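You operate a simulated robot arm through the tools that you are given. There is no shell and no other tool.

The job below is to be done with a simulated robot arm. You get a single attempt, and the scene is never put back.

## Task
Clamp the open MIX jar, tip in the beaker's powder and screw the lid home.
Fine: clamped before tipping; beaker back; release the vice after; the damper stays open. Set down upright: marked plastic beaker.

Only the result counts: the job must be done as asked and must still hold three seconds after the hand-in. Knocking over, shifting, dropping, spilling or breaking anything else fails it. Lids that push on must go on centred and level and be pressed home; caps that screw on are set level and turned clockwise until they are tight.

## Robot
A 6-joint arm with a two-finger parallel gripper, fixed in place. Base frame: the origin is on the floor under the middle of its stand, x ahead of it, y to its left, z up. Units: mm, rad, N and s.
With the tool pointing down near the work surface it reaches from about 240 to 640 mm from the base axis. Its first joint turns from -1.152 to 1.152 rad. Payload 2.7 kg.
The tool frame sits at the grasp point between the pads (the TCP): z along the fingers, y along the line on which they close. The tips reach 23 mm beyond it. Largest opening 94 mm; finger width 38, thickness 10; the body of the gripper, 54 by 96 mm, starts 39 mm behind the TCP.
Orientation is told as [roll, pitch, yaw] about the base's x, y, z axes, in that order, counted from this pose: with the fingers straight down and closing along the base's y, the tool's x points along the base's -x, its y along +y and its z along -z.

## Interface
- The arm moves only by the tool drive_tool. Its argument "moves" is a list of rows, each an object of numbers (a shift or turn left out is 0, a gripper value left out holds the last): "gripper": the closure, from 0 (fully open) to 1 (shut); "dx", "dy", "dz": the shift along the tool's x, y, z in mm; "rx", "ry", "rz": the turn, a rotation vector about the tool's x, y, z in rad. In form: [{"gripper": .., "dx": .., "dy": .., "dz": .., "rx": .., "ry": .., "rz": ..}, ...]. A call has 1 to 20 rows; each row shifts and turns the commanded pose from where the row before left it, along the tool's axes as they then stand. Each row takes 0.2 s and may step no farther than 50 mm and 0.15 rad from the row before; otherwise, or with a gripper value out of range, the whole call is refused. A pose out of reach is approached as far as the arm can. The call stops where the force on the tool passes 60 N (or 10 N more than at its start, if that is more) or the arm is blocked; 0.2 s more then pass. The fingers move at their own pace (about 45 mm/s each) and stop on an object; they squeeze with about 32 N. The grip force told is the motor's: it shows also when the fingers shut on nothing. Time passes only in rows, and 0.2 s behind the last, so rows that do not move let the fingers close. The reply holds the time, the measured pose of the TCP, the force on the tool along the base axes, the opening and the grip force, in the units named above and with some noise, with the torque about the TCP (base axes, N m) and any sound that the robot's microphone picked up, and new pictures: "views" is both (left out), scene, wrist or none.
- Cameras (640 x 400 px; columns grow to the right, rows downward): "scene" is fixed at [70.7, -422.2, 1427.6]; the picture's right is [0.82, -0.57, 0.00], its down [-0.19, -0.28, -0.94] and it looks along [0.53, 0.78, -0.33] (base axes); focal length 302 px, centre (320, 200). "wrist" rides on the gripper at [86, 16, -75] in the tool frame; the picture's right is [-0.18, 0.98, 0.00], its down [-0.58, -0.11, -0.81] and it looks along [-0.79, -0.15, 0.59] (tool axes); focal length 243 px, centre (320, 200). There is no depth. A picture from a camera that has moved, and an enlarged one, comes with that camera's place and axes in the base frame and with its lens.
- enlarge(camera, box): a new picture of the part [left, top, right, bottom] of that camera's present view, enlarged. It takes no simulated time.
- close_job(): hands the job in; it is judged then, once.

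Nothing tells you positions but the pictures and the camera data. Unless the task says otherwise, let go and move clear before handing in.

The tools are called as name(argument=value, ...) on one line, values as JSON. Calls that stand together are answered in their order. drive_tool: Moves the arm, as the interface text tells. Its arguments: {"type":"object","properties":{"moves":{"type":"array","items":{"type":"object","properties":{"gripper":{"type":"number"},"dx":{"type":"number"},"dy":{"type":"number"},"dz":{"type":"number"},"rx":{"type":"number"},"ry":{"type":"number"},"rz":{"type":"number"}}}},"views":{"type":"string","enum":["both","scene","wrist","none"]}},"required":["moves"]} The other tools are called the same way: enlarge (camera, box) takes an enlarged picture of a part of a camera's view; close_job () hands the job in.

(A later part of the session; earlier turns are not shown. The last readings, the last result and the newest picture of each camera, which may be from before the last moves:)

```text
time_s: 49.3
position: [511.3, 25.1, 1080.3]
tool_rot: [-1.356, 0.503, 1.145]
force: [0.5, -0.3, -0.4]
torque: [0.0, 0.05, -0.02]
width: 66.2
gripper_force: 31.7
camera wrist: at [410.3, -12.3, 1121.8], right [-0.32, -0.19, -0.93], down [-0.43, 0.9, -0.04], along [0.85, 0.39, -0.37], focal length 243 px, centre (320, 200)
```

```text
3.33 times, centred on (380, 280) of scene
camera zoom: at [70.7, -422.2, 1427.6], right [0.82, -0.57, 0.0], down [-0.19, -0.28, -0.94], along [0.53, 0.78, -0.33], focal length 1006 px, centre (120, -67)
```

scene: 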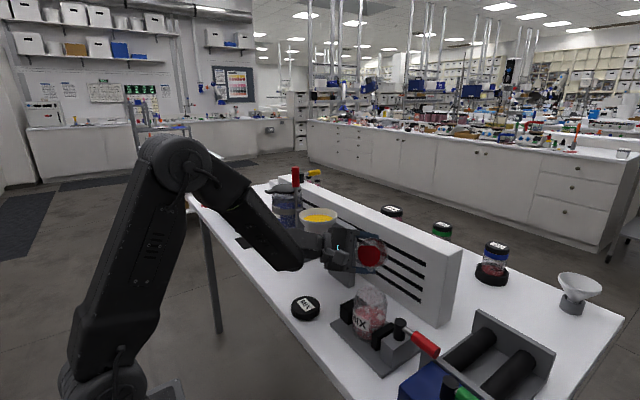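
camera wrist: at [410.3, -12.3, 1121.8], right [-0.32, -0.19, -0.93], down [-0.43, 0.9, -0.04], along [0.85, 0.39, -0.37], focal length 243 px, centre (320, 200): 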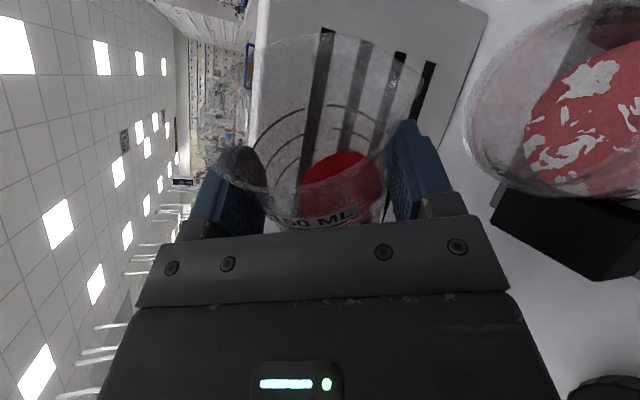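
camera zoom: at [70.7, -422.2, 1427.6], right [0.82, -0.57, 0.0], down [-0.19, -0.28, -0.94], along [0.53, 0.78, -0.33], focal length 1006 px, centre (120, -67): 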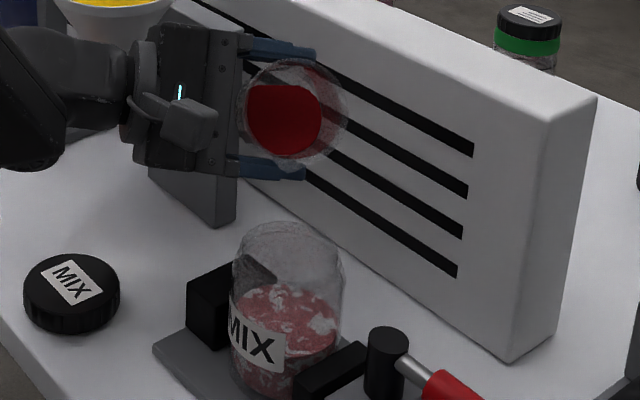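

The funnel looks intact and the spout is aimed over the mouth, with no powder flowing yet. I'll continue to 75°.

drive_tool(moves=[{"dx": 7.1, "dy": 0.4, "dz": 2.1, "rz": 0.131}, {"rz": 0.131}, {}], views="both")

enlarge(camera="scene", box=[320, 220, 440, 340])

```text
time_s: 50.1
position: [509.9, 16.6, 1082.3]
tool_rot: [-1.377, 0.246, 1.089]
force: [0.4, -0.4, -0.9]
torque: [0.04, 0.01, -0.03]
width: 66.2
gripper_force: 31.8
camera wrist: at [403.4, -21.0, 1102.7], right [-0.19, 0.04, -0.98], down [-0.39, 0.91, 0.11], along [0.9, 0.41, -0.16], focal length 243 px, centre (320, 200)
```

scene: 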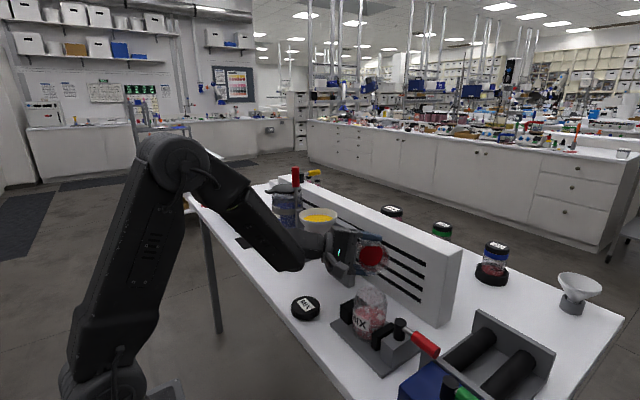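
wrist: 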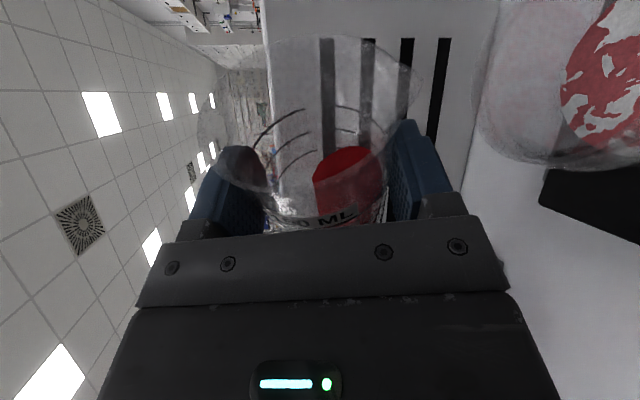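

```text
3.33 times, centred on (380, 280) of scene
camera zoom: at [70.7, -422.2, 1427.6], right [0.82, -0.57, 0.0], down [-0.19, -0.28, -0.94], along [0.53, 0.78, -0.33], focal length 1006 px, centre (120, -67)
```

zoom: 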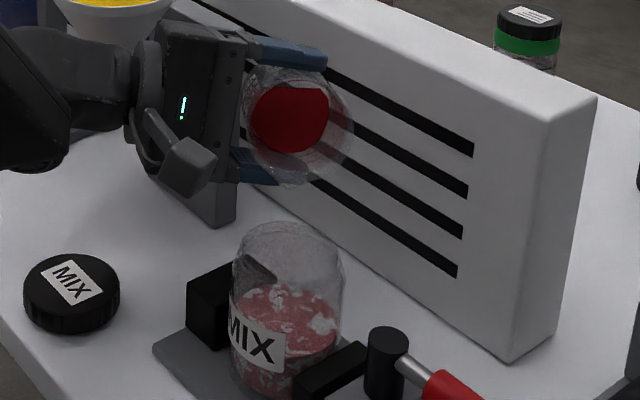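

The powder surface is starting to shift and the spout is right over the jar. I'll continue to 90°.

drive_tool(moves=[{"dx": 8, "dy": -1, "dz": 1.3, "rz": 0.131}, {"rz": 0.131}, {}], views="both")

enlarge(camera="scene", box=[320, 220, 440, 340])

```text
time_s: 50.9
position: [508.1, 9.2, 1085.5]
tool_rot: [-1.382, -0.011, 1.039]
force: [-0.5, 0.3, -0.4]
torque: [0.01, 0.01, 0.0]
width: 66.2
gripper_force: 31.4
camera wrist: at [398.3, -24.9, 1082.6], right [-0.06, 0.26, -0.96], down [-0.37, 0.89, 0.26], along [0.93, 0.37, 0.04], focal length 243 px, centre (320, 200)
```

scene: 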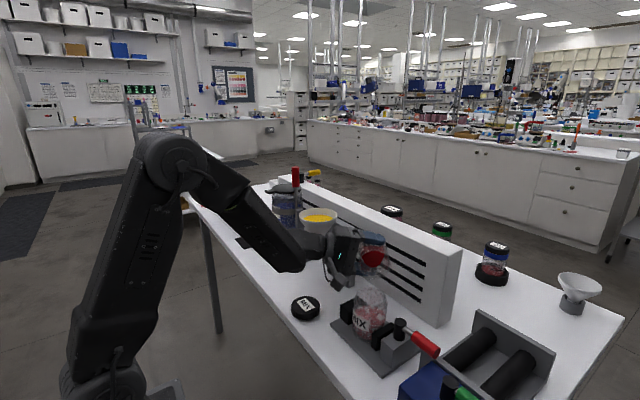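
wrist: 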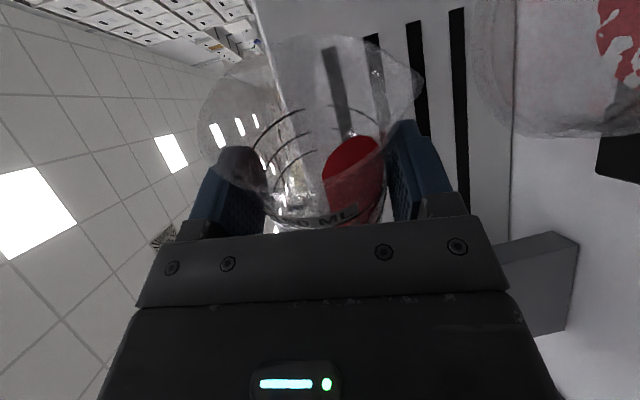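

```text
3.33 times, centred on (380, 280) of scene
camera zoom: at [70.7, -422.2, 1427.6], right [0.82, -0.57, 0.0], down [-0.19, -0.28, -0.94], along [0.53, 0.78, -0.33], focal length 1006 px, centre (120, -67)
```

zoom: 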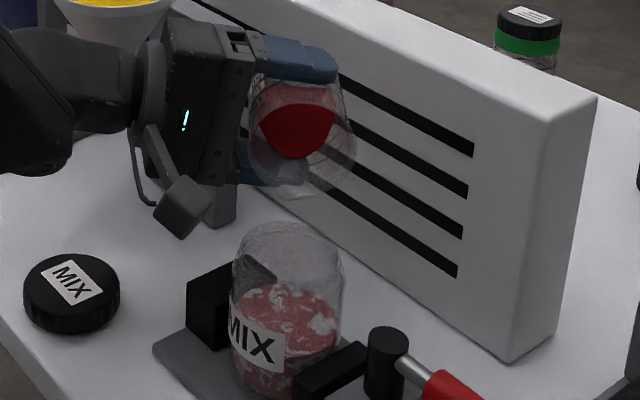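

At 90° the powder is banking toward the spout but not out yet. I'll keep the spout fixed over the jar centre and roll to 105°.

drive_tool(moves=[{"dx": 8.1, "dy": -3.1, "dz": 0.2, "rz": 0.131}, {"dx": 7.6, "dy": -4.1, "dz": 0.2, "rz": 0.131}, {}, {}], views="both")

enlarge(camera="scene", box=[320, 220, 440, 340])

```text
time_s: 51.9
position: [500.4, -5.4, 1090.1]
tool_rot: [-1.375, -0.267, 0.988]
force: [-0.1, -0.7, -0.8]
torque: [0.0, -0.01, 0.01]
width: 65.9
gripper_force: 32.3
camera wrist: at [391.4, -31.5, 1067.5], right [0.08, 0.47, -0.88], down [-0.37, 0.83, 0.41], along [0.92, 0.3, 0.24], focal length 243 px, centre (320, 200)
```

scene: 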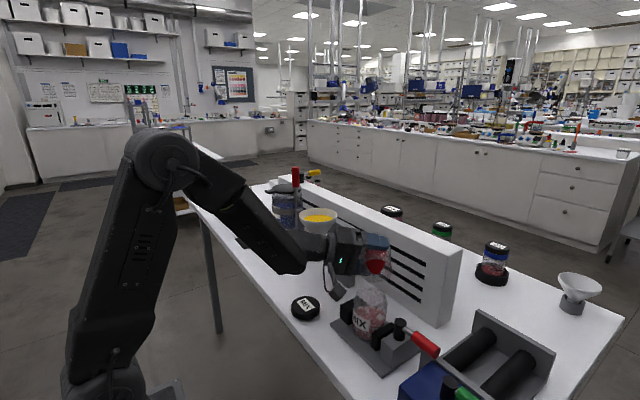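
wrist: 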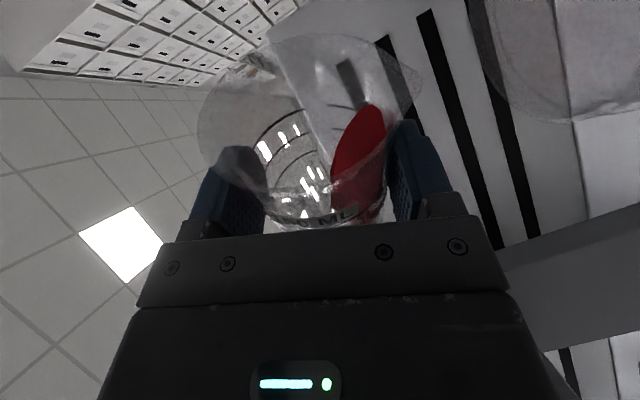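

```text
3.33 times, centred on (380, 280) of scene
camera zoom: at [70.7, -422.2, 1427.6], right [0.82, -0.57, 0.0], down [-0.19, -0.28, -0.94], along [0.53, 0.78, -0.33], focal length 1006 px, centre (120, -67)
```

zoom: 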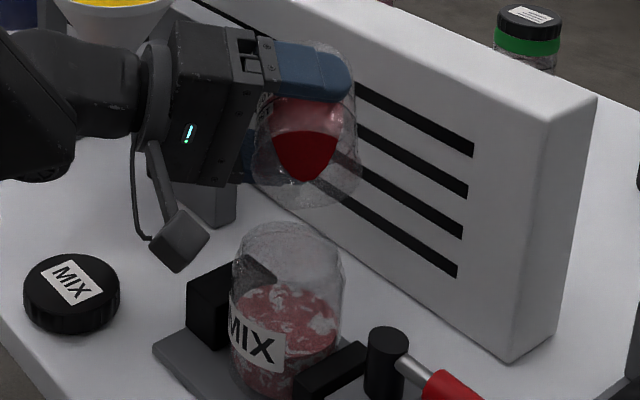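

The powder is nearly at the lip with the spout centred over the mouth. I'll go on in smaller steps.

drive_tool(moves=[{"dx": 3, "dy": -2.2, "dz": 0.2, "rz": 0.0655}, {"dx": 3, "dy": -2.2, "dz": 0.2, "rz": 0.0655}, {}, {}], views="both")

enlarge(camera="scene", box=[320, 220, 440, 340])

```text
time_s: 52.9
position: [497.1, -13.7, 1092.1]
tool_rot: [-1.367, -0.394, 0.963]
force: [0.1, -1.3, -0.7]
torque: [-0.02, -0.01, 0.01]
width: 66.1
gripper_force: 32.1
camera wrist: at [390.2, -32.1, 1060.1], right [0.15, 0.56, -0.82], down [-0.38, 0.79, 0.47], along [0.91, 0.24, 0.33], focal length 243 px, centre (320, 200)
```

scene: 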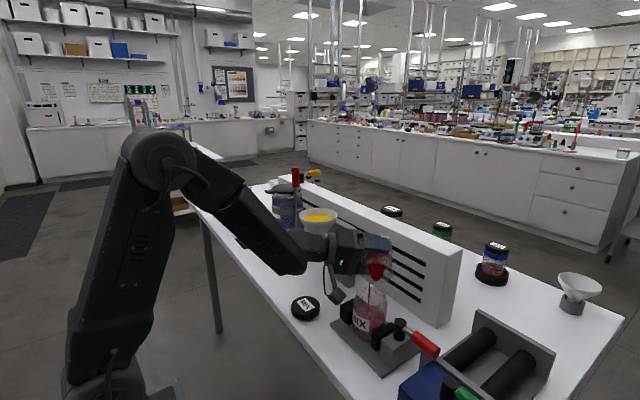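
wrist: 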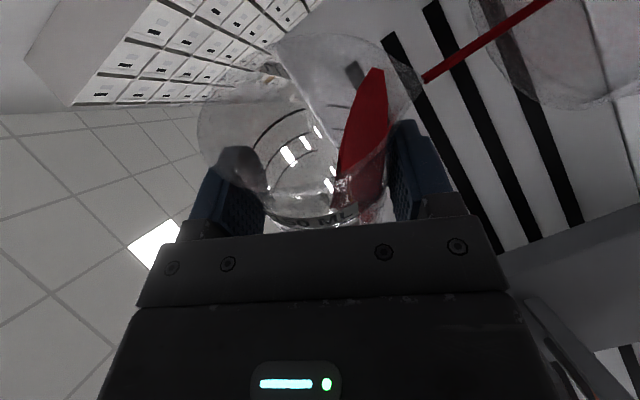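

```text
3.33 times, centred on (380, 280) of scene
camera zoom: at [70.7, -422.2, 1427.6], right [0.82, -0.57, 0.0], down [-0.19, -0.28, -0.94], along [0.53, 0.78, -0.33], focal length 1006 px, centre (120, -67)
```

zoom: 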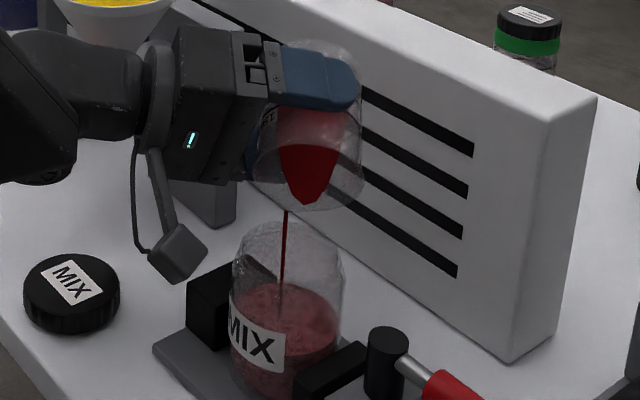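

It's pouring: a thin red stream falls cleanly into the middle of the jar. I'll hold here and let it run before tilting further.

drive_tool(moves=[{}, {}, {}, {}, {}], views="none")

enlarge(camera="scene", box=[320, 220, 440, 340])

drive_tool(moves=[{"dx": 2.6, "dy": -2.6, "dz": 0.2, "rz": 0.0655}, {}, {}, {}], views="wrist")

enlarge(camera="scene", box=[320, 220, 440, 340])

```text
time_s: 54.1
position: [498.0, -11.7, 1094.4]
tool_rot: [-1.367, -0.395, 0.962]
force: [0.4, -0.7, -0.6]
torque: [0.0, 0.01, -0.02]
width: 66.2
gripper_force: 31.9
```

```text
3.33 times, centred on (380, 280) of scene
camera zoom: at [70.7, -422.2, 1427.6], right [0.82, -0.57, 0.0], down [-0.19, -0.28, -0.94], along [0.53, 0.78, -0.33], focal length 1006 px, centre (120, -67)
```

zoom: 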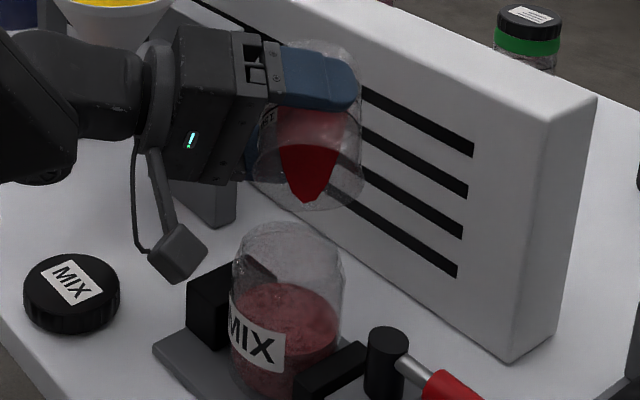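

```text
time_s: 55.1
position: [496.7, -15.9, 1094.6]
tool_rot: [-1.363, -0.46, 0.947]
force: [0.2, -0.2, -0.1]
torque: [-0.01, 0.0, 0.02]
width: 66.2
gripper_force: 32.0
camera wrist: at [389.8, -32.2, 1056.6], right [0.18, 0.6, -0.78], down [-0.39, 0.77, 0.5], along [0.9, 0.21, 0.37], focal length 243 px, centre (320, 200)
```

wrist: 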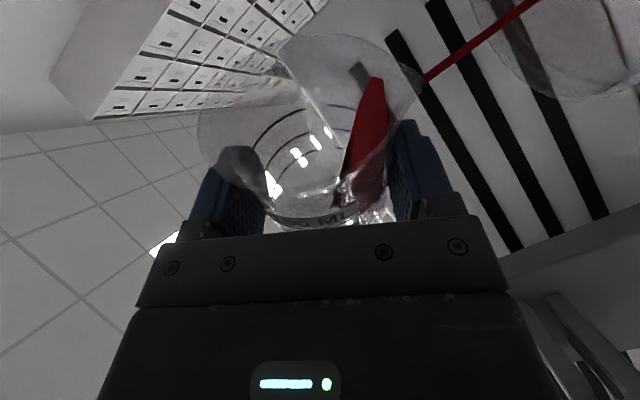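

```text
3.33 times, centred on (380, 280) of scene
camera zoom: at [70.7, -422.2, 1427.6], right [0.82, -0.57, 0.0], down [-0.19, -0.28, -0.94], along [0.53, 0.78, -0.33], focal length 1006 px, centre (120, -67)
```

zoom: 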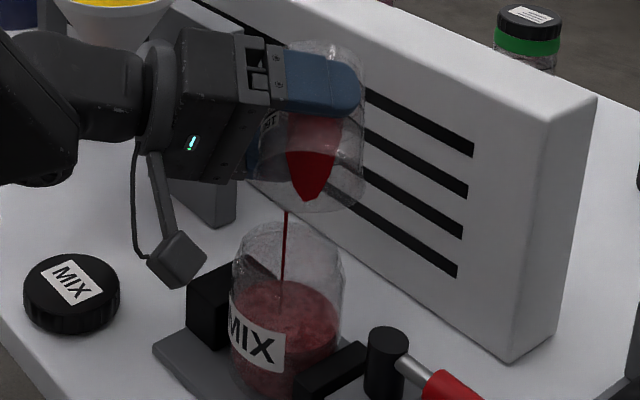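

The flow is controllable and lands centrally. I'll continue tipping in small increments about the spout with pauses between them.

drive_tool(moves=[{}, {}, {"dx": 2.7, "dy": -2.8, "rz": 0.0655}, {}, {}, {}, {}, {}, {"dx": 2.7, "dy": -2.8, "rz": 0.0655}, {}, {}, {}, {}, {}], views="wrist")

enlarge(camera="scene", box=[320, 220, 440, 340])

```text
time_s: 58.1
position: [492.9, -22.2, 1096.0]
tool_rot: [-1.342, -0.586, 0.915]
force: [-0.1, 0.3, -0.5]
torque: [0.01, 0.0, -0.01]
width: 66.0
gripper_force: 31.6
camera wrist: at [388.9, -31.2, 1050.0], right [0.24, 0.68, -0.7], down [-0.4, 0.72, 0.56], along [0.88, 0.14, 0.45], focal length 243 px, centre (320, 200)
```

wrist: 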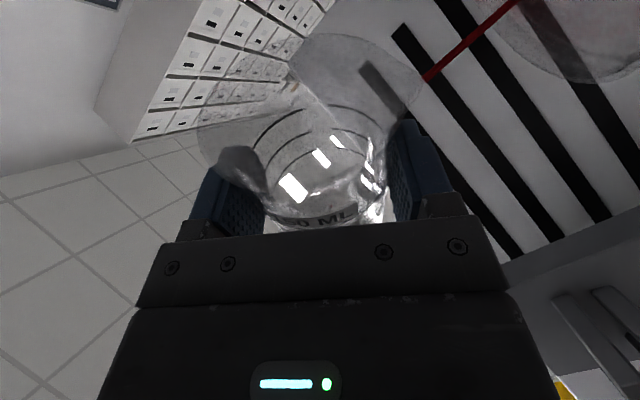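

```text
3.33 times, centred on (380, 280) of scene
camera zoom: at [70.7, -422.2, 1427.6], right [0.82, -0.57, 0.0], down [-0.19, -0.28, -0.94], along [0.53, 0.78, -0.33], focal length 1006 px, centre (120, -67)
```

zoom: 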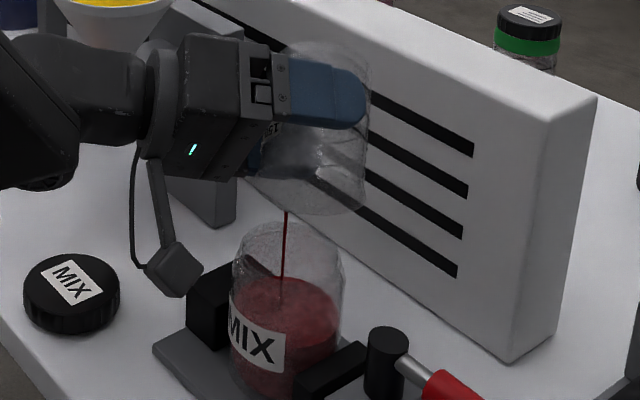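

The beaker looks nearly empty with the last of the stream still falling centrally. I'll hold, then tip further to clear any remainder.

drive_tool(moves=[{}, {}, {}, {}, {}, {"dx": 2.7, "dy": -2.8, "rz": 0.0655}, {"dx": 2.7, "dy": -2.8, "rz": 0.0655}, {}, {}, {}, {}, {}], views="wrist")

enlarge(camera="scene", box=[320, 220, 440, 340])

enlarge(camera="wrist", box=[180, 20, 480, 240])

```text
time_s: 60.7
position: [489.8, -27.4, 1096.6]
tool_rot: [-1.321, -0.713, 0.874]
force: [0.1, 0.4, 0.0]
torque: [0.0, -0.01, 0.0]
width: 65.8
gripper_force: 32.4
camera wrist: at [388.6, -29.7, 1043.9], right [0.3, 0.74, -0.6], down [-0.43, 0.67, 0.61], along [0.85, 0.07, 0.52], focal length 243 px, centre (320, 200)
```

wrist: 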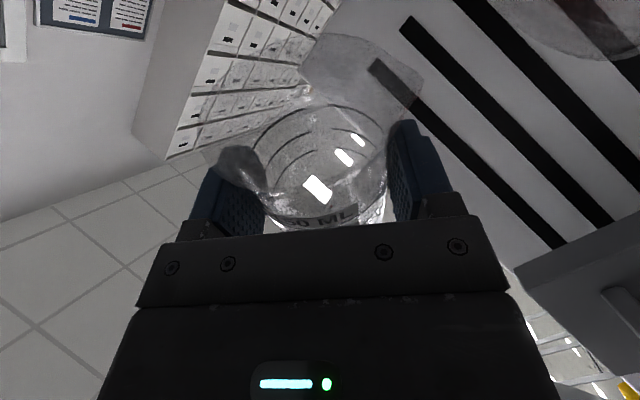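

```text
3.33 times, centred on (380, 280) of scene
camera zoom: at [70.7, -422.2, 1427.6], right [0.82, -0.57, 0.0], down [-0.19, -0.28, -0.94], along [0.53, 0.78, -0.33], focal length 1006 px, centre (120, -67)
```

zoom: 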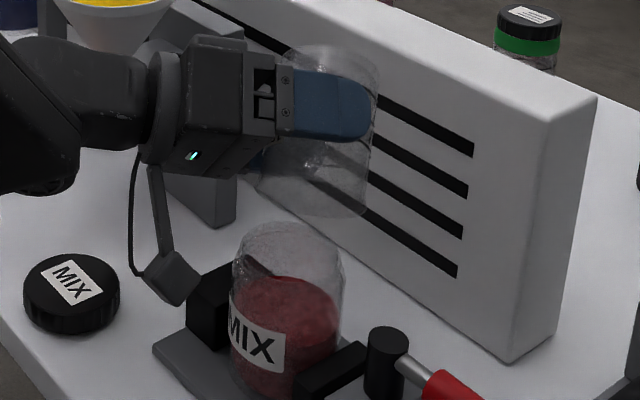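

```text
1.82 times, centred on (330, 130) of wrist
camera zoom: at [388.6, -29.7, 1043.9], right [0.3, 0.74, -0.6], down [-0.43, 0.67, 0.61], along [0.85, 0.07, 0.52], focal length 441 px, centre (302, 327)
```

zoom: 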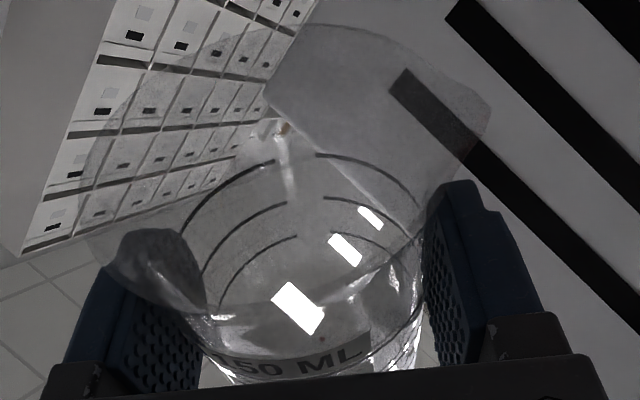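

The beaker is empty and all the powder went into the jar. I'll raise it clear and roll it back upright.

drive_tool(moves=[{"dx": -19.5, "dy": -22.1, "dz": -5.6}, {"dx": -19.5, "dy": -22.1, "dz": -5.6}, {"rz": -0.1433}, {"rz": -0.1433}, {"rz": -0.1433}, {"rz": -0.1433}, {"rz": -0.1433}, {"rz": -0.1433}, {"rz": -0.1433}, {"rz": -0.1433}, {"rz": -0.1433}, {"rz": -0.1433}, {"rz": -0.1433}, {"rz": -0.1433}, {"rz": -0.1433}, {"rz": -0.1433}, {"rz": -0.1433}, {"rz": -0.1439}, {}], views="both")

enlarge(camera="scene", box=[280, 170, 440, 370])

```text
time_s: 64.7
position: [489.9, -28.3, 1157.3]
tool_rot: [-0.028, 1.383, 2.583]
force: [-0.3, 0.4, -0.8]
torque: [0.0, 0.0, 0.04]
width: 66.0
gripper_force: 32.1
camera wrist: at [431.8, -13.0, 1257.4], right [-0.53, -0.83, -0.19], down [-0.72, 0.55, -0.42], along [0.45, -0.09, -0.89], focal length 243 px, centre (320, 200)
```

scene: 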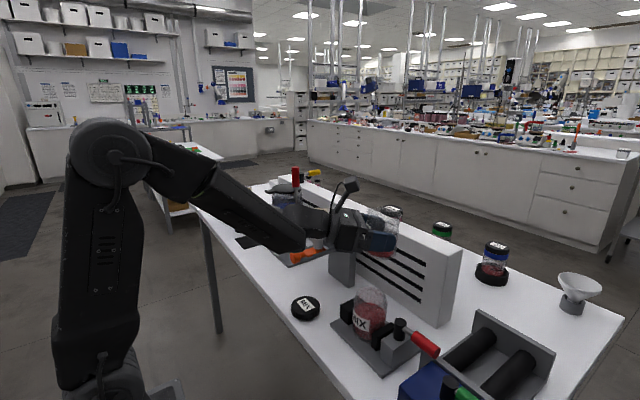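
wrist: 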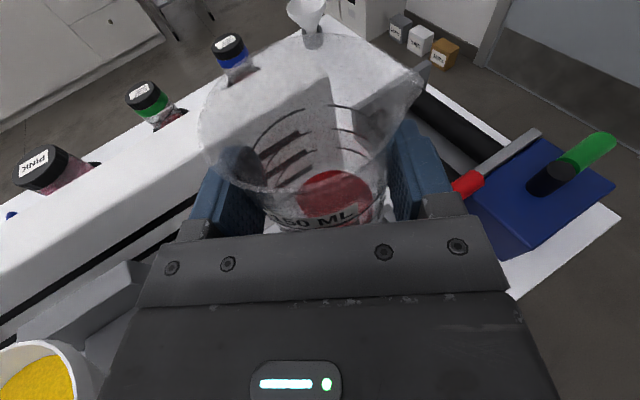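

```text
2.00 times, centred on (360, 270) of scene
camera zoom: at [70.7, -422.2, 1427.6], right [0.82, -0.57, 0.0], down [-0.19, -0.28, -0.94], along [0.53, 0.78, -0.33], focal length 604 px, centre (240, 60)
```

zoom: 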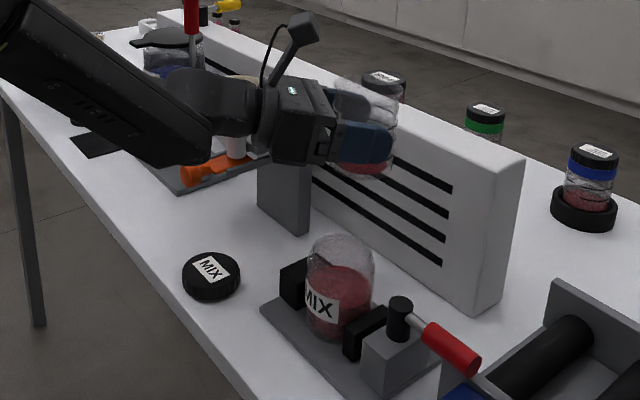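

There is a reddish patch at the beaker's bottom. I need to tell whether that's leftover powder or something seen through it.

enlarge(camera="wrist", box=[230, 60, 430, 240])

enlarge(camera="scene", box=[350, 195, 420, 270])

```text
2.22 times, centred on (330, 150) of wrist
camera zoom: at [431.8, -13.0, 1257.4], right [-0.53, -0.83, -0.19], down [-0.72, 0.55, -0.42], along [0.45, -0.09, -0.89], focal length 539 px, centre (298, 311)
```

zoom: 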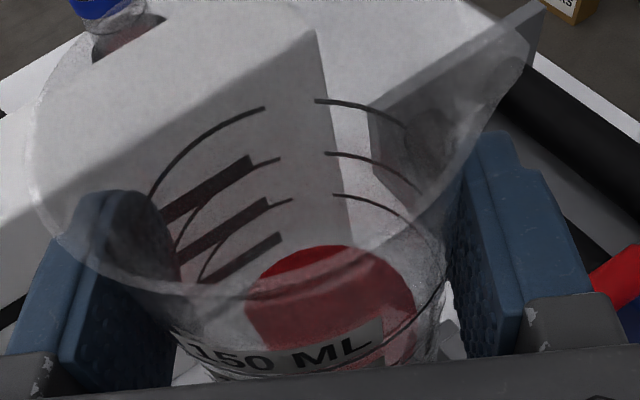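

```text
5.33 times, centred on (385, 232) of scene
camera zoom: at [70.7, -422.2, 1427.6], right [0.82, -0.57, 0.0], down [-0.19, -0.28, -0.94], along [0.53, 0.78, -0.33], focal length 1610 px, centre (-27, 27)
```

zoom: 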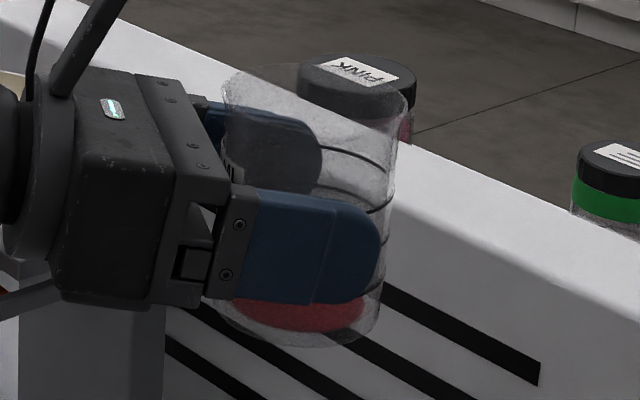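

A shallow layer of powder is still in the beaker's bottom, so it needs a steeper second tip. I'll repeat the same motion: offset, roll to 90° while high, and lower with the spout over the mouth.

drive_tool(moves=[{"dx": -8.1, "dy": -41.5, "dz": -1.9}, {"rz": 0.1428}, {"rz": 0.1428}, {"rz": 0.1428}, {"rz": 0.1428}, {"rz": 0.1428}, {"rz": 0.1428}, {"rz": 0.1428}, {"rz": 0.1428}, {"rz": 0.1428}, {"rz": 0.1428}, {"rz": 0.1428}, {"dx": 0.2, "dy": 30.4, "dz": 5.8}, {"dx": 0.2, "dy": 30.4, "dz": 5.8}, {}], views="both")

enlarge(camera="scene", box=[320, 220, 440, 340])

```text
time_s: 67.9
position: [506.7, 7.9, 1088.1]
tool_rot: [-1.382, -0.007, 1.039]
force: [-1.1, 0.0, -0.2]
torque: [-0.04, 0.04, -0.01]
width: 66.1
gripper_force: 32.2
camera wrist: at [398.2, -26.4, 1086.0], right [-0.06, 0.26, -0.96], down [-0.37, 0.89, 0.26], along [0.93, 0.37, 0.04], focal length 243 px, centre (320, 200)
```

scene: 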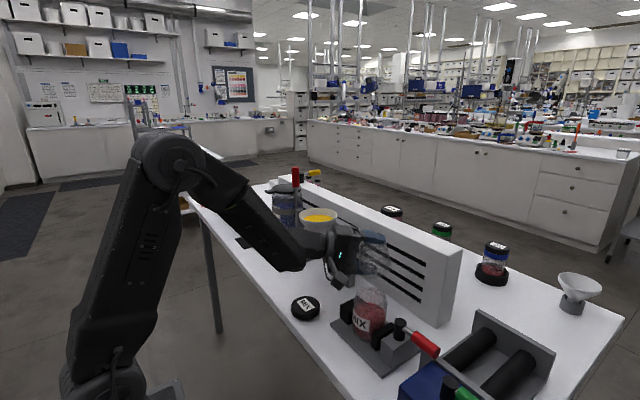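
wrist: 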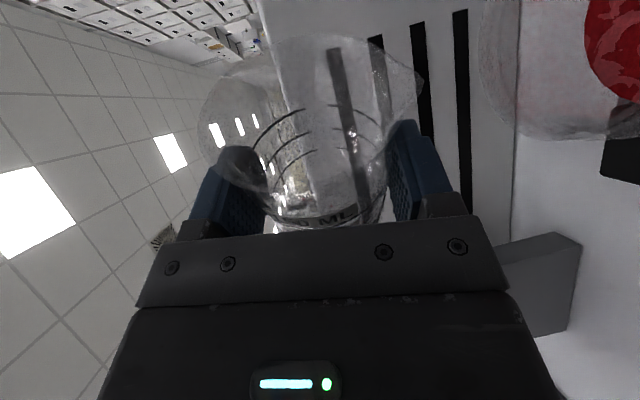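

```text
3.33 times, centred on (380, 280) of scene
camera zoom: at [70.7, -422.2, 1427.6], right [0.82, -0.57, 0.0], down [-0.19, -0.28, -0.94], along [0.53, 0.78, -0.33], focal length 1006 px, centre (120, -67)
```

zoom: 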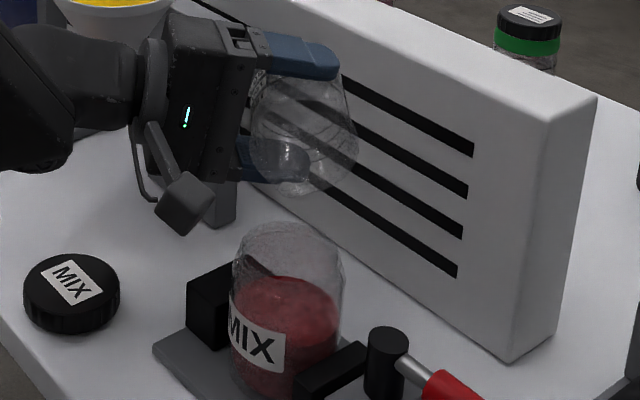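

At 90° the beaker looks completely empty with no red visible, unlike when it was upright. I'll look closer before deciding.

enlarge(camera="wrist", box=[230, 30, 430, 240])

enlarge(camera="scene", box=[340, 225, 400, 350])

enlarge(camera="scene", box=[390, 225, 490, 350])

```text
1.90 times, centred on (330, 135) of wrist
camera zoom: at [398.2, -26.4, 1086.0], right [-0.06, 0.26, -0.96], down [-0.37, 0.89, 0.26], along [0.93, 0.37, 0.04], focal length 462 px, centre (301, 324)
```

zoom: 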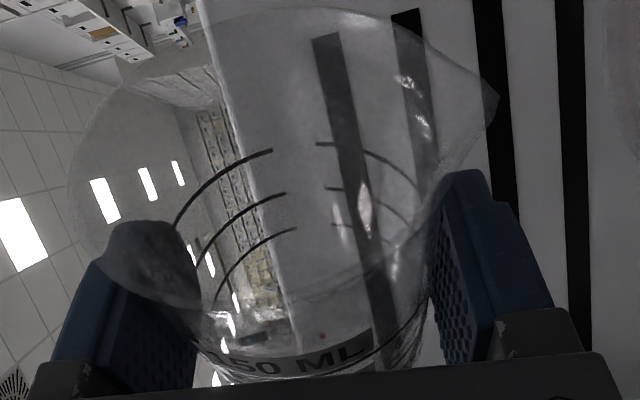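

```text
3.20 times, centred on (370, 288) of scene
camera zoom: at [70.7, -422.2, 1427.6], right [0.82, -0.57, 0.0], down [-0.19, -0.28, -0.94], along [0.53, 0.78, -0.33], focal length 966 px, centre (160, -80)
```

zoom: 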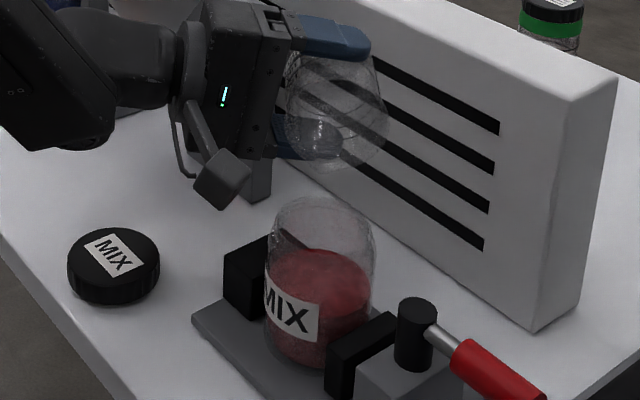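

```text
3.20 times, centred on (440, 288) of scene
camera zoom: at [70.7, -422.2, 1427.6], right [0.82, -0.57, 0.0], down [-0.19, -0.28, -0.94], along [0.53, 0.78, -0.33], focal length 966 px, centre (-64, -80)
```

zoom: 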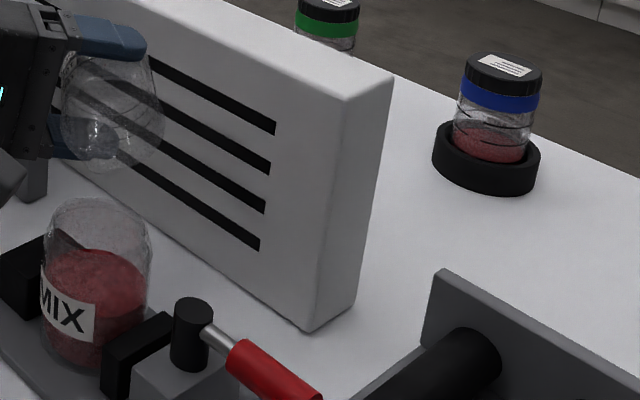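

Only a speck of red remains, so what I saw upright was just a thin film on the base. Since I'm already in position, I'll tip much steeper about the spout, over the jar, to shake out that remainder.

drive_tool(moves=[{"dx": 5.68, "dy": -5.33, "rz": 0.1309}, {"dx": 5.68, "dy": -5.33, "rz": 0.1309}, {"dx": 5.68, "dy": -5.33, "rz": 0.1309}, {"dx": 5.68, "dy": -5.33, "rz": 0.1309}, {"dx": 5.68, "dy": -5.33, "rz": 0.1309}, {}, {}, {"dx": 5.68, "dy": -5.33, "rz": 0.1309}, {}, {}, {"dx": 5.68, "dy": -5.33, "rz": 0.1309}, {}, {}, {}], views="both")

enlarge(camera="scene", box=[320, 220, 440, 340])

enlarge(camera="wrist", box=[230, 30, 430, 240])

```text
time_s: 70.9
position: [485.5, -36.0, 1106.2]
tool_rot: [-1.266, -0.9, 0.799]
force: [1.1, -0.5, -0.2]
torque: [0.0, -0.02, -0.01]
width: 66.3
gripper_force: 31.7
camera wrist: at [389.8, -23.9, 1043.8], right [0.38, 0.81, -0.44], down [-0.46, 0.58, 0.67], along [0.8, -0.05, 0.6], focal length 243 px, centre (320, 200)
```

scene: 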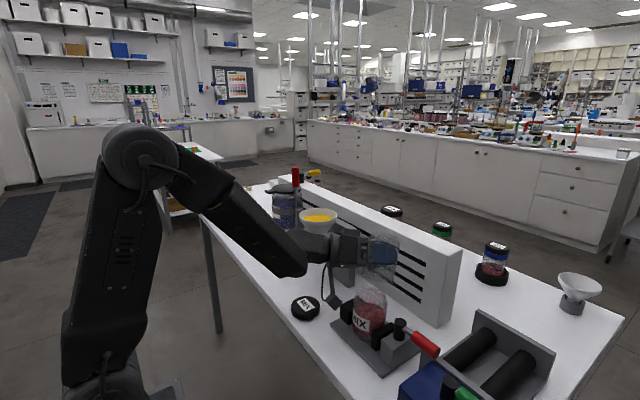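
wrist: 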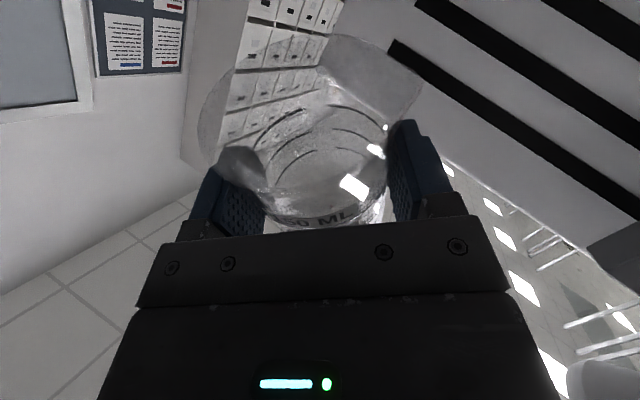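

```text
3.33 times, centred on (380, 280) of scene
camera zoom: at [70.7, -422.2, 1427.6], right [0.82, -0.57, 0.0], down [-0.19, -0.28, -0.94], along [0.53, 0.78, -0.33], focal length 1006 px, centre (120, -67)
```

zoom: 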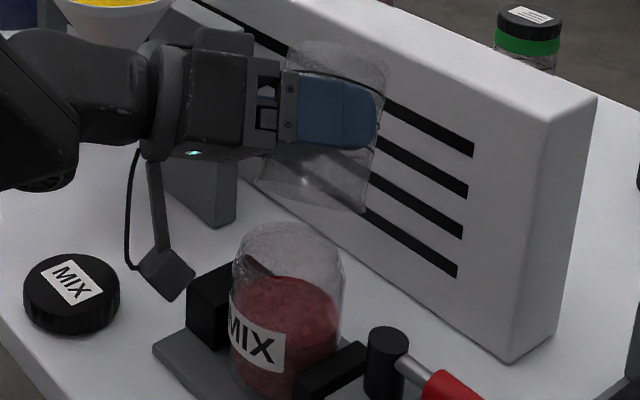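

```text
1.90 times, centred on (330, 135) of wrist
camera zoom: at [389.8, -23.9, 1043.8], right [0.38, 0.81, -0.44], down [-0.46, 0.58, 0.67], along [0.8, -0.05, 0.6], focal length 462 px, centre (301, 324)
```

zoom: 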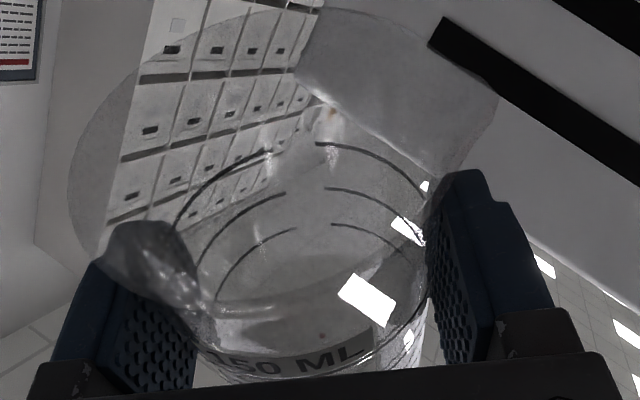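

The inside is clear of powder. I'll tip a bit further still, hold, and then raise and roll back upright to compare.

drive_tool(moves=[{"dx": 5.68, "dy": -5.33, "rz": 0.1309}, {"dx": 5.68, "dy": -5.33, "rz": 0.1309}, {}, {}, {}, {}, {}], views="wrist")

enlarge(camera="scene", box=[320, 220, 440, 340])

```text
time_s: 72.5
position: [476.4, -48.5, 1103.1]
tool_rot: [-1.103, -1.143, 0.61]
force: [0.2, -0.7, -1.3]
torque: [-0.01, -0.02, 0.01]
width: 66.0
gripper_force: 32.1
camera wrist: at [391.1, -17.1, 1032.7], right [0.46, 0.86, -0.2], down [-0.53, 0.45, 0.72], along [0.71, -0.23, 0.67], focal length 243 px, centre (320, 200)
```

wrist: 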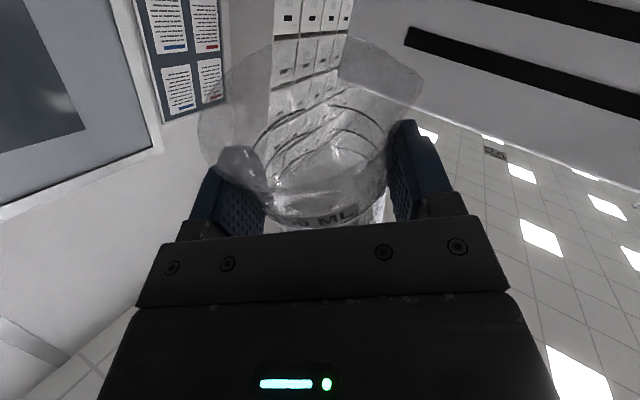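

```text
3.33 times, centred on (380, 280) of scene
camera zoom: at [70.7, -422.2, 1427.6], right [0.82, -0.57, 0.0], down [-0.19, -0.28, -0.94], along [0.53, 0.78, -0.33], focal length 1006 px, centre (120, -67)
```

zoom: 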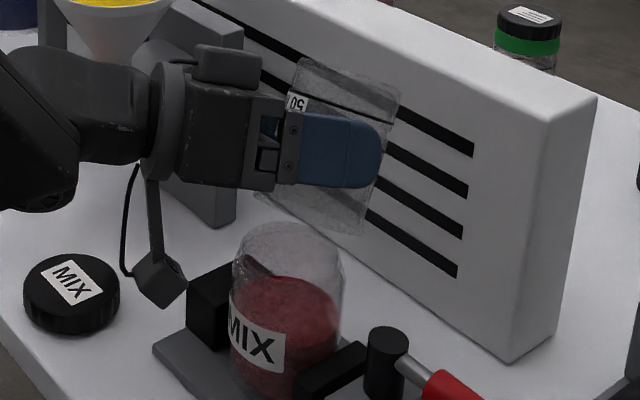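

The beaker is clearly empty. I'll raise it and roll it back upright.

drive_tool(moves=[{"dx": -24.9, "dy": -10.3, "dz": -5.2}, {"dx": -24.9, "dy": -10.3, "dz": -5.2}, {"rz": -0.1447}, {"rz": -0.1447}, {"rz": -0.1447}, {"rz": -0.1447}, {"rz": -0.1447}, {"rz": -0.1447}, {"rz": -0.1447}, {"rz": -0.1447}, {"rz": -0.1447}, {"rz": -0.1447}, {"rz": -0.1447}, {"rz": -0.1447}, {"rz": -0.1447}, {"rz": -0.1447}, {"rz": -0.1447}, {"rz": -0.1447}, {"rz": -0.1447}, {"rz": -0.1447}], views="none")

drive_tool(moves=[{"rz": -0.1443}, {}], views="both")

enlarge(camera="wrist", box=[230, 60, 430, 240])

enlarge(camera="scene", box=[310, 195, 430, 350])

```text
time_s: 76.7
position: [477.9, -48.7, 1157.1]
tool_rot: [-0.662, 1.331, 1.935]
force: [-0.1, 0.2, -0.4]
torque: [0.0, 0.01, -0.01]
width: 66.4
gripper_force: 32.0
```

```text
time_s: 77.3
position: [476.1, -49.3, 1157.1]
tool_rot: [-0.027, 1.382, 2.584]
force: [0.2, 0.5, -0.6]
torque: [0.0, -0.05, 0.03]
width: 66.1
gripper_force: 32.0
camera wrist: at [419.5, -32.8, 1257.4], right [-0.53, -0.83, -0.19], down [-0.72, 0.55, -0.42], along [0.45, -0.09, -0.89], focal length 243 px, centre (320, 200)
```

scene: 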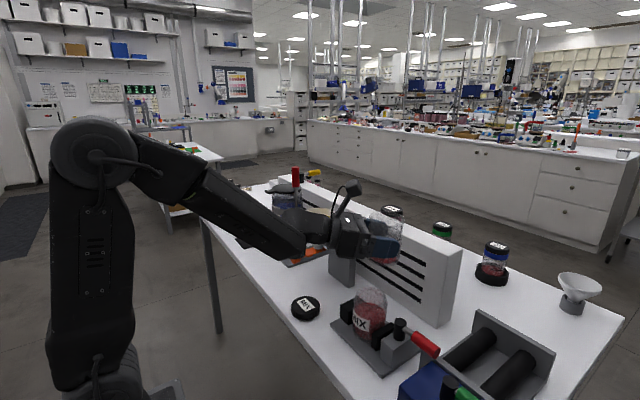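
wrist: 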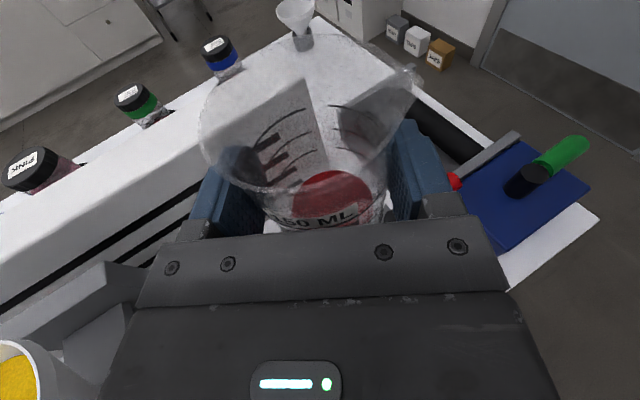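

```text
2.22 times, centred on (330, 150) of wrist
camera zoom: at [419.5, -32.8, 1257.4], right [-0.53, -0.83, -0.19], down [-0.72, 0.55, -0.42], along [0.45, -0.09, -0.89], focal length 539 px, centre (298, 311)
```

zoom: 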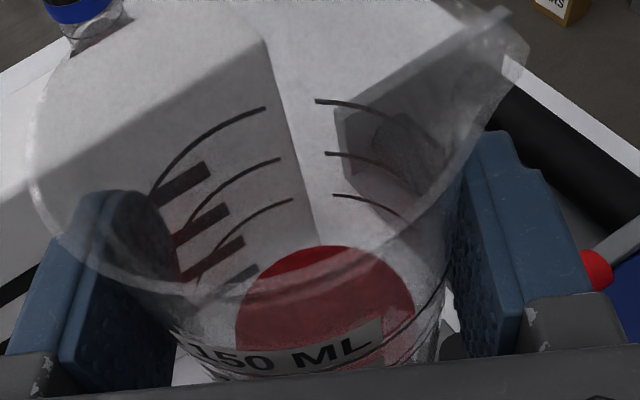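

```text
2.58 times, centred on (370, 272) of scene
camera zoom: at [70.7, -422.2, 1427.6], right [0.82, -0.57, 0.0], down [-0.19, -0.28, -0.94], along [0.53, 0.78, -0.33], focal length 779 px, centre (191, 13)
```

zoom: 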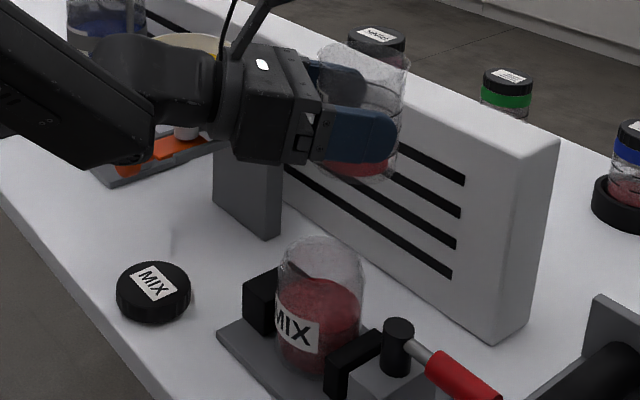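

The jar now holds all the powder, and the pink disc in the beaker is only a negligible film on the base. I'll retrace my path back around the funnel, staying above its rim, in stages.

drive_tool(moves=[{"dx": -1.8, "dy": -25.2, "dz": -22.6}, {"dx": -1.8, "dy": -25.2, "dz": -22.6}, {"dx": -1.8, "dy": -25.2, "dz": -22.6}, {"dx": 5.8, "dy": -4.6, "dz": -27.8}, {"dx": 5.8, "dy": -4.6, "dz": -27.8}, {}], views="none")

drive_tool(moves=[{"rx": 0.1229, "rz": -0.0229}, {"rx": 0.1229, "rz": -0.0229}, {"rx": 0.1229, "rz": -0.0229}, {"rx": 0.1229, "rz": -0.0229}, {}], views="both")

```text
time_s: 78.7
position: [416.8, 84.1, 1186.2]
tool_rot: [-0.031, 1.383, 2.579]
force: [-0.4, -0.5, -0.6]
torque: [0.0, -0.01, 0.01]
width: 66.3
gripper_force: 32.4
```

```text
time_s: 79.9
position: [417.0, 84.4, 1187.3]
tool_rot: [-0.047, 1.385, 3.065]
force: [0.0, 0.2, 0.7]
torque: [-0.01, 0.01, -0.02]
width: 66.2
gripper_force: 31.5
camera wrist: at [358.5, 70.8, 1286.1], right [-0.06, -0.98, -0.19], down [-0.9, 0.14, -0.42], along [0.44, 0.14, -0.89], focal length 243 px, centre (320, 200)
```

scene: 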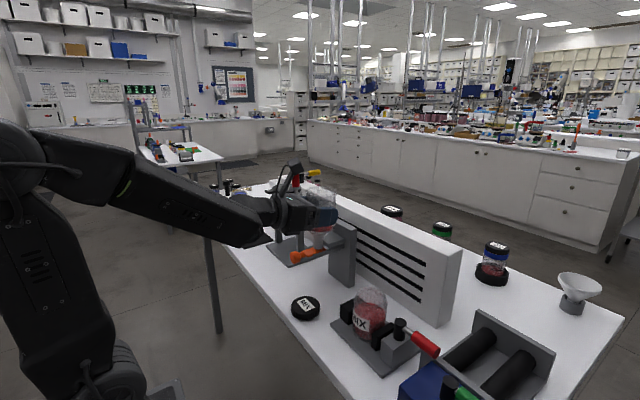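
wrist: 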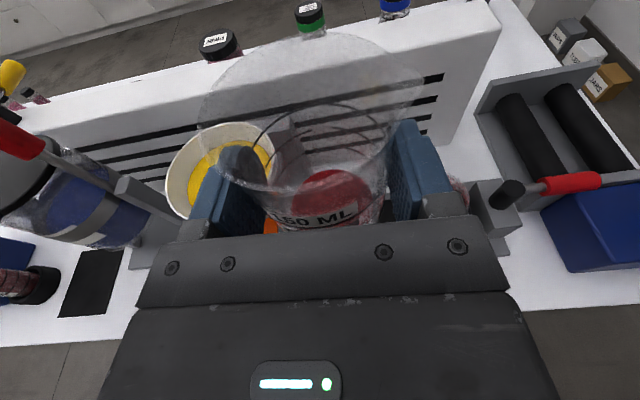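

All clear. Next I'll move behind the funnel and across to the beaker's home column, trimming the small yaw and pitch offset on the way.

drive_tool(moves=[{"dx": -5.2, "dy": -30.7, "dz": -26.4}, {"dx": -3, "dy": -34.6, "dz": -14.3}, {"dx": -0.5, "dy": -37, "dz": -1, "rx": 0.025, "ry": 0.012, "rz": -0.005}, {"dy": -37}, {"dy": -37}, {}], views="both")

```text
time_s: 81.3
position: [378.1, 262.6, 1187.1]
tool_rot: [-0.041, 1.396, 3.096]
force: [0.3, 1.2, -0.3]
torque: [-0.02, 0.01, -0.01]
width: 66.4
gripper_force: 32.1
camera wrist: at [319.4, 248.1, 1285.5], right [-0.04, -0.98, -0.19], down [-0.89, 0.12, -0.43], along [0.45, 0.15, -0.88], focal length 243 px, centre (320, 200)
```

scene: 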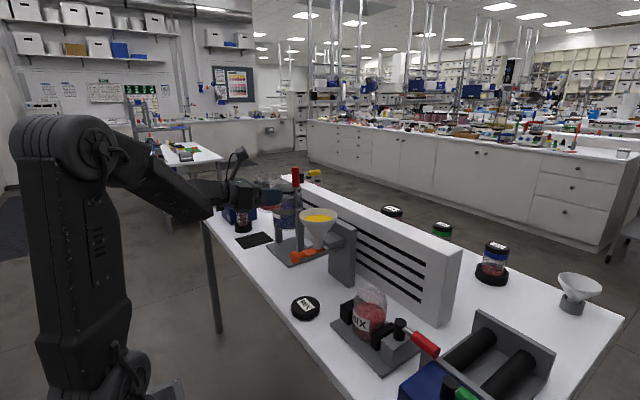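
wrist: 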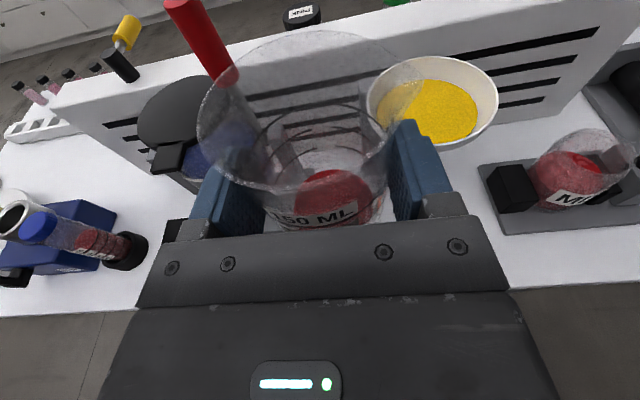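

The tool is level and over the home column, with the funnel and its slide unchanged. I'll descend by reversing the lift path.

drive_tool(moves=[{"dx": -41.9, "dy": 0.6, "dz": 6.4}, {"dx": -41.9, "dy": 0.6, "dz": 6.4}, {"dx": -41.9, "dy": 0.6, "dz": 6.4}, {"dx": -25.9, "dy": 0.2, "dz": 13.5}, {"dx": -25.9, "dy": 0.2, "dz": 13.5}, {"dx": -25.9, "dy": 0.2, "dz": 13.5}, {}], views="both")

```text
time_s: 82.9
position: [402.0, 261.4, 975.8]
tool_rot: [-0.047, 1.398, 3.089]
force: [0.5, 0.6, -0.8]
torque: [0.03, 0.02, 0.0]
width: 66.3
gripper_force: 32.1
camera wrist: at [343.2, 246.4, 1074.5], right [-0.04, -0.98, -0.19], down [-0.89, 0.12, -0.43], along [0.45, 0.15, -0.88], focal length 243 px, centre (320, 200)
```

scene: 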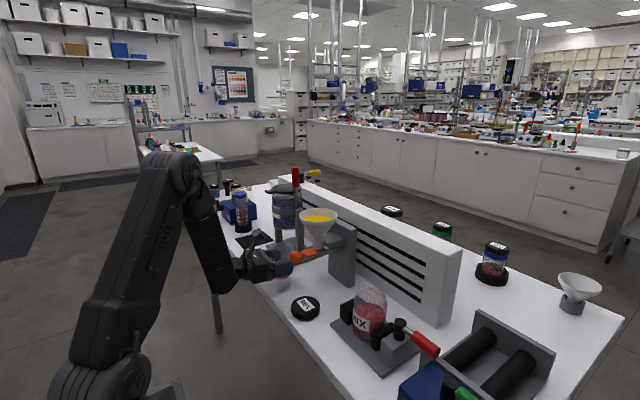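
wrist: 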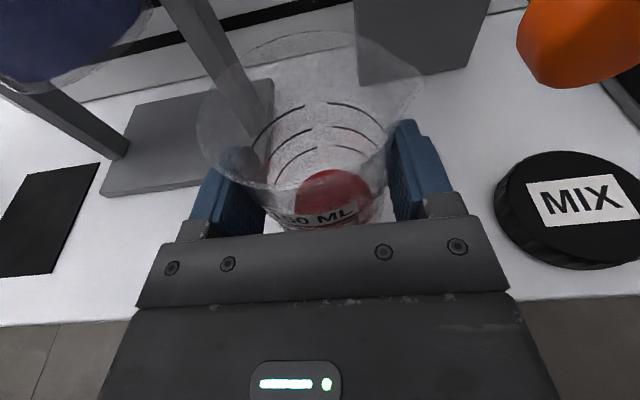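

This matches the view right after lifting. I'll lower the last 28 mm slowly and feel for the table.

drive_tool(moves=[{"dx": -12, "dz": 2.1}, {"dx": -9, "dz": 1.6}, {"dx": -4, "dz": 0.7}, {"dx": -1.5, "dz": 0.3}, {}], views="none")

drive_tool(moves=[{"dx": -1, "dz": 0.2}, {"dx": -0.7, "dz": 0.1}, {}, {}], views="none")

enlarge(camera="scene", box=[220, 230, 330, 315])

```text
time_s: 84.1
position: [400.7, 263.0, 950.3]
tool_rot: [-0.04, 1.397, 3.092]
force: [-0.2, -0.2, 0.3]
torque: [0.01, 0.01, 0.01]
width: 66.0
gripper_force: 31.9
```

```text
time_s: 85.1
position: [401.2, 262.5, 947.2]
tool_rot: [-0.042, 1.397, 3.093]
force: [0.3, 0.9, 0.0]
torque: [-0.03, -0.02, 0.0]
width: 66.1
gripper_force: 32.0
```

```text
4.71 times, centred on (275, 272) of scene
camera zoom: at [70.7, -422.2, 1427.6], right [0.82, -0.57, 0.0], down [-0.19, -0.28, -0.94], along [0.53, 0.78, -0.33], focal length 1421 px, centre (532, -141)
```

zoom: 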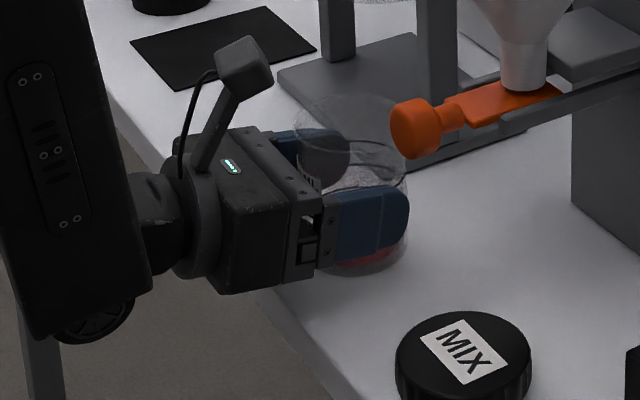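

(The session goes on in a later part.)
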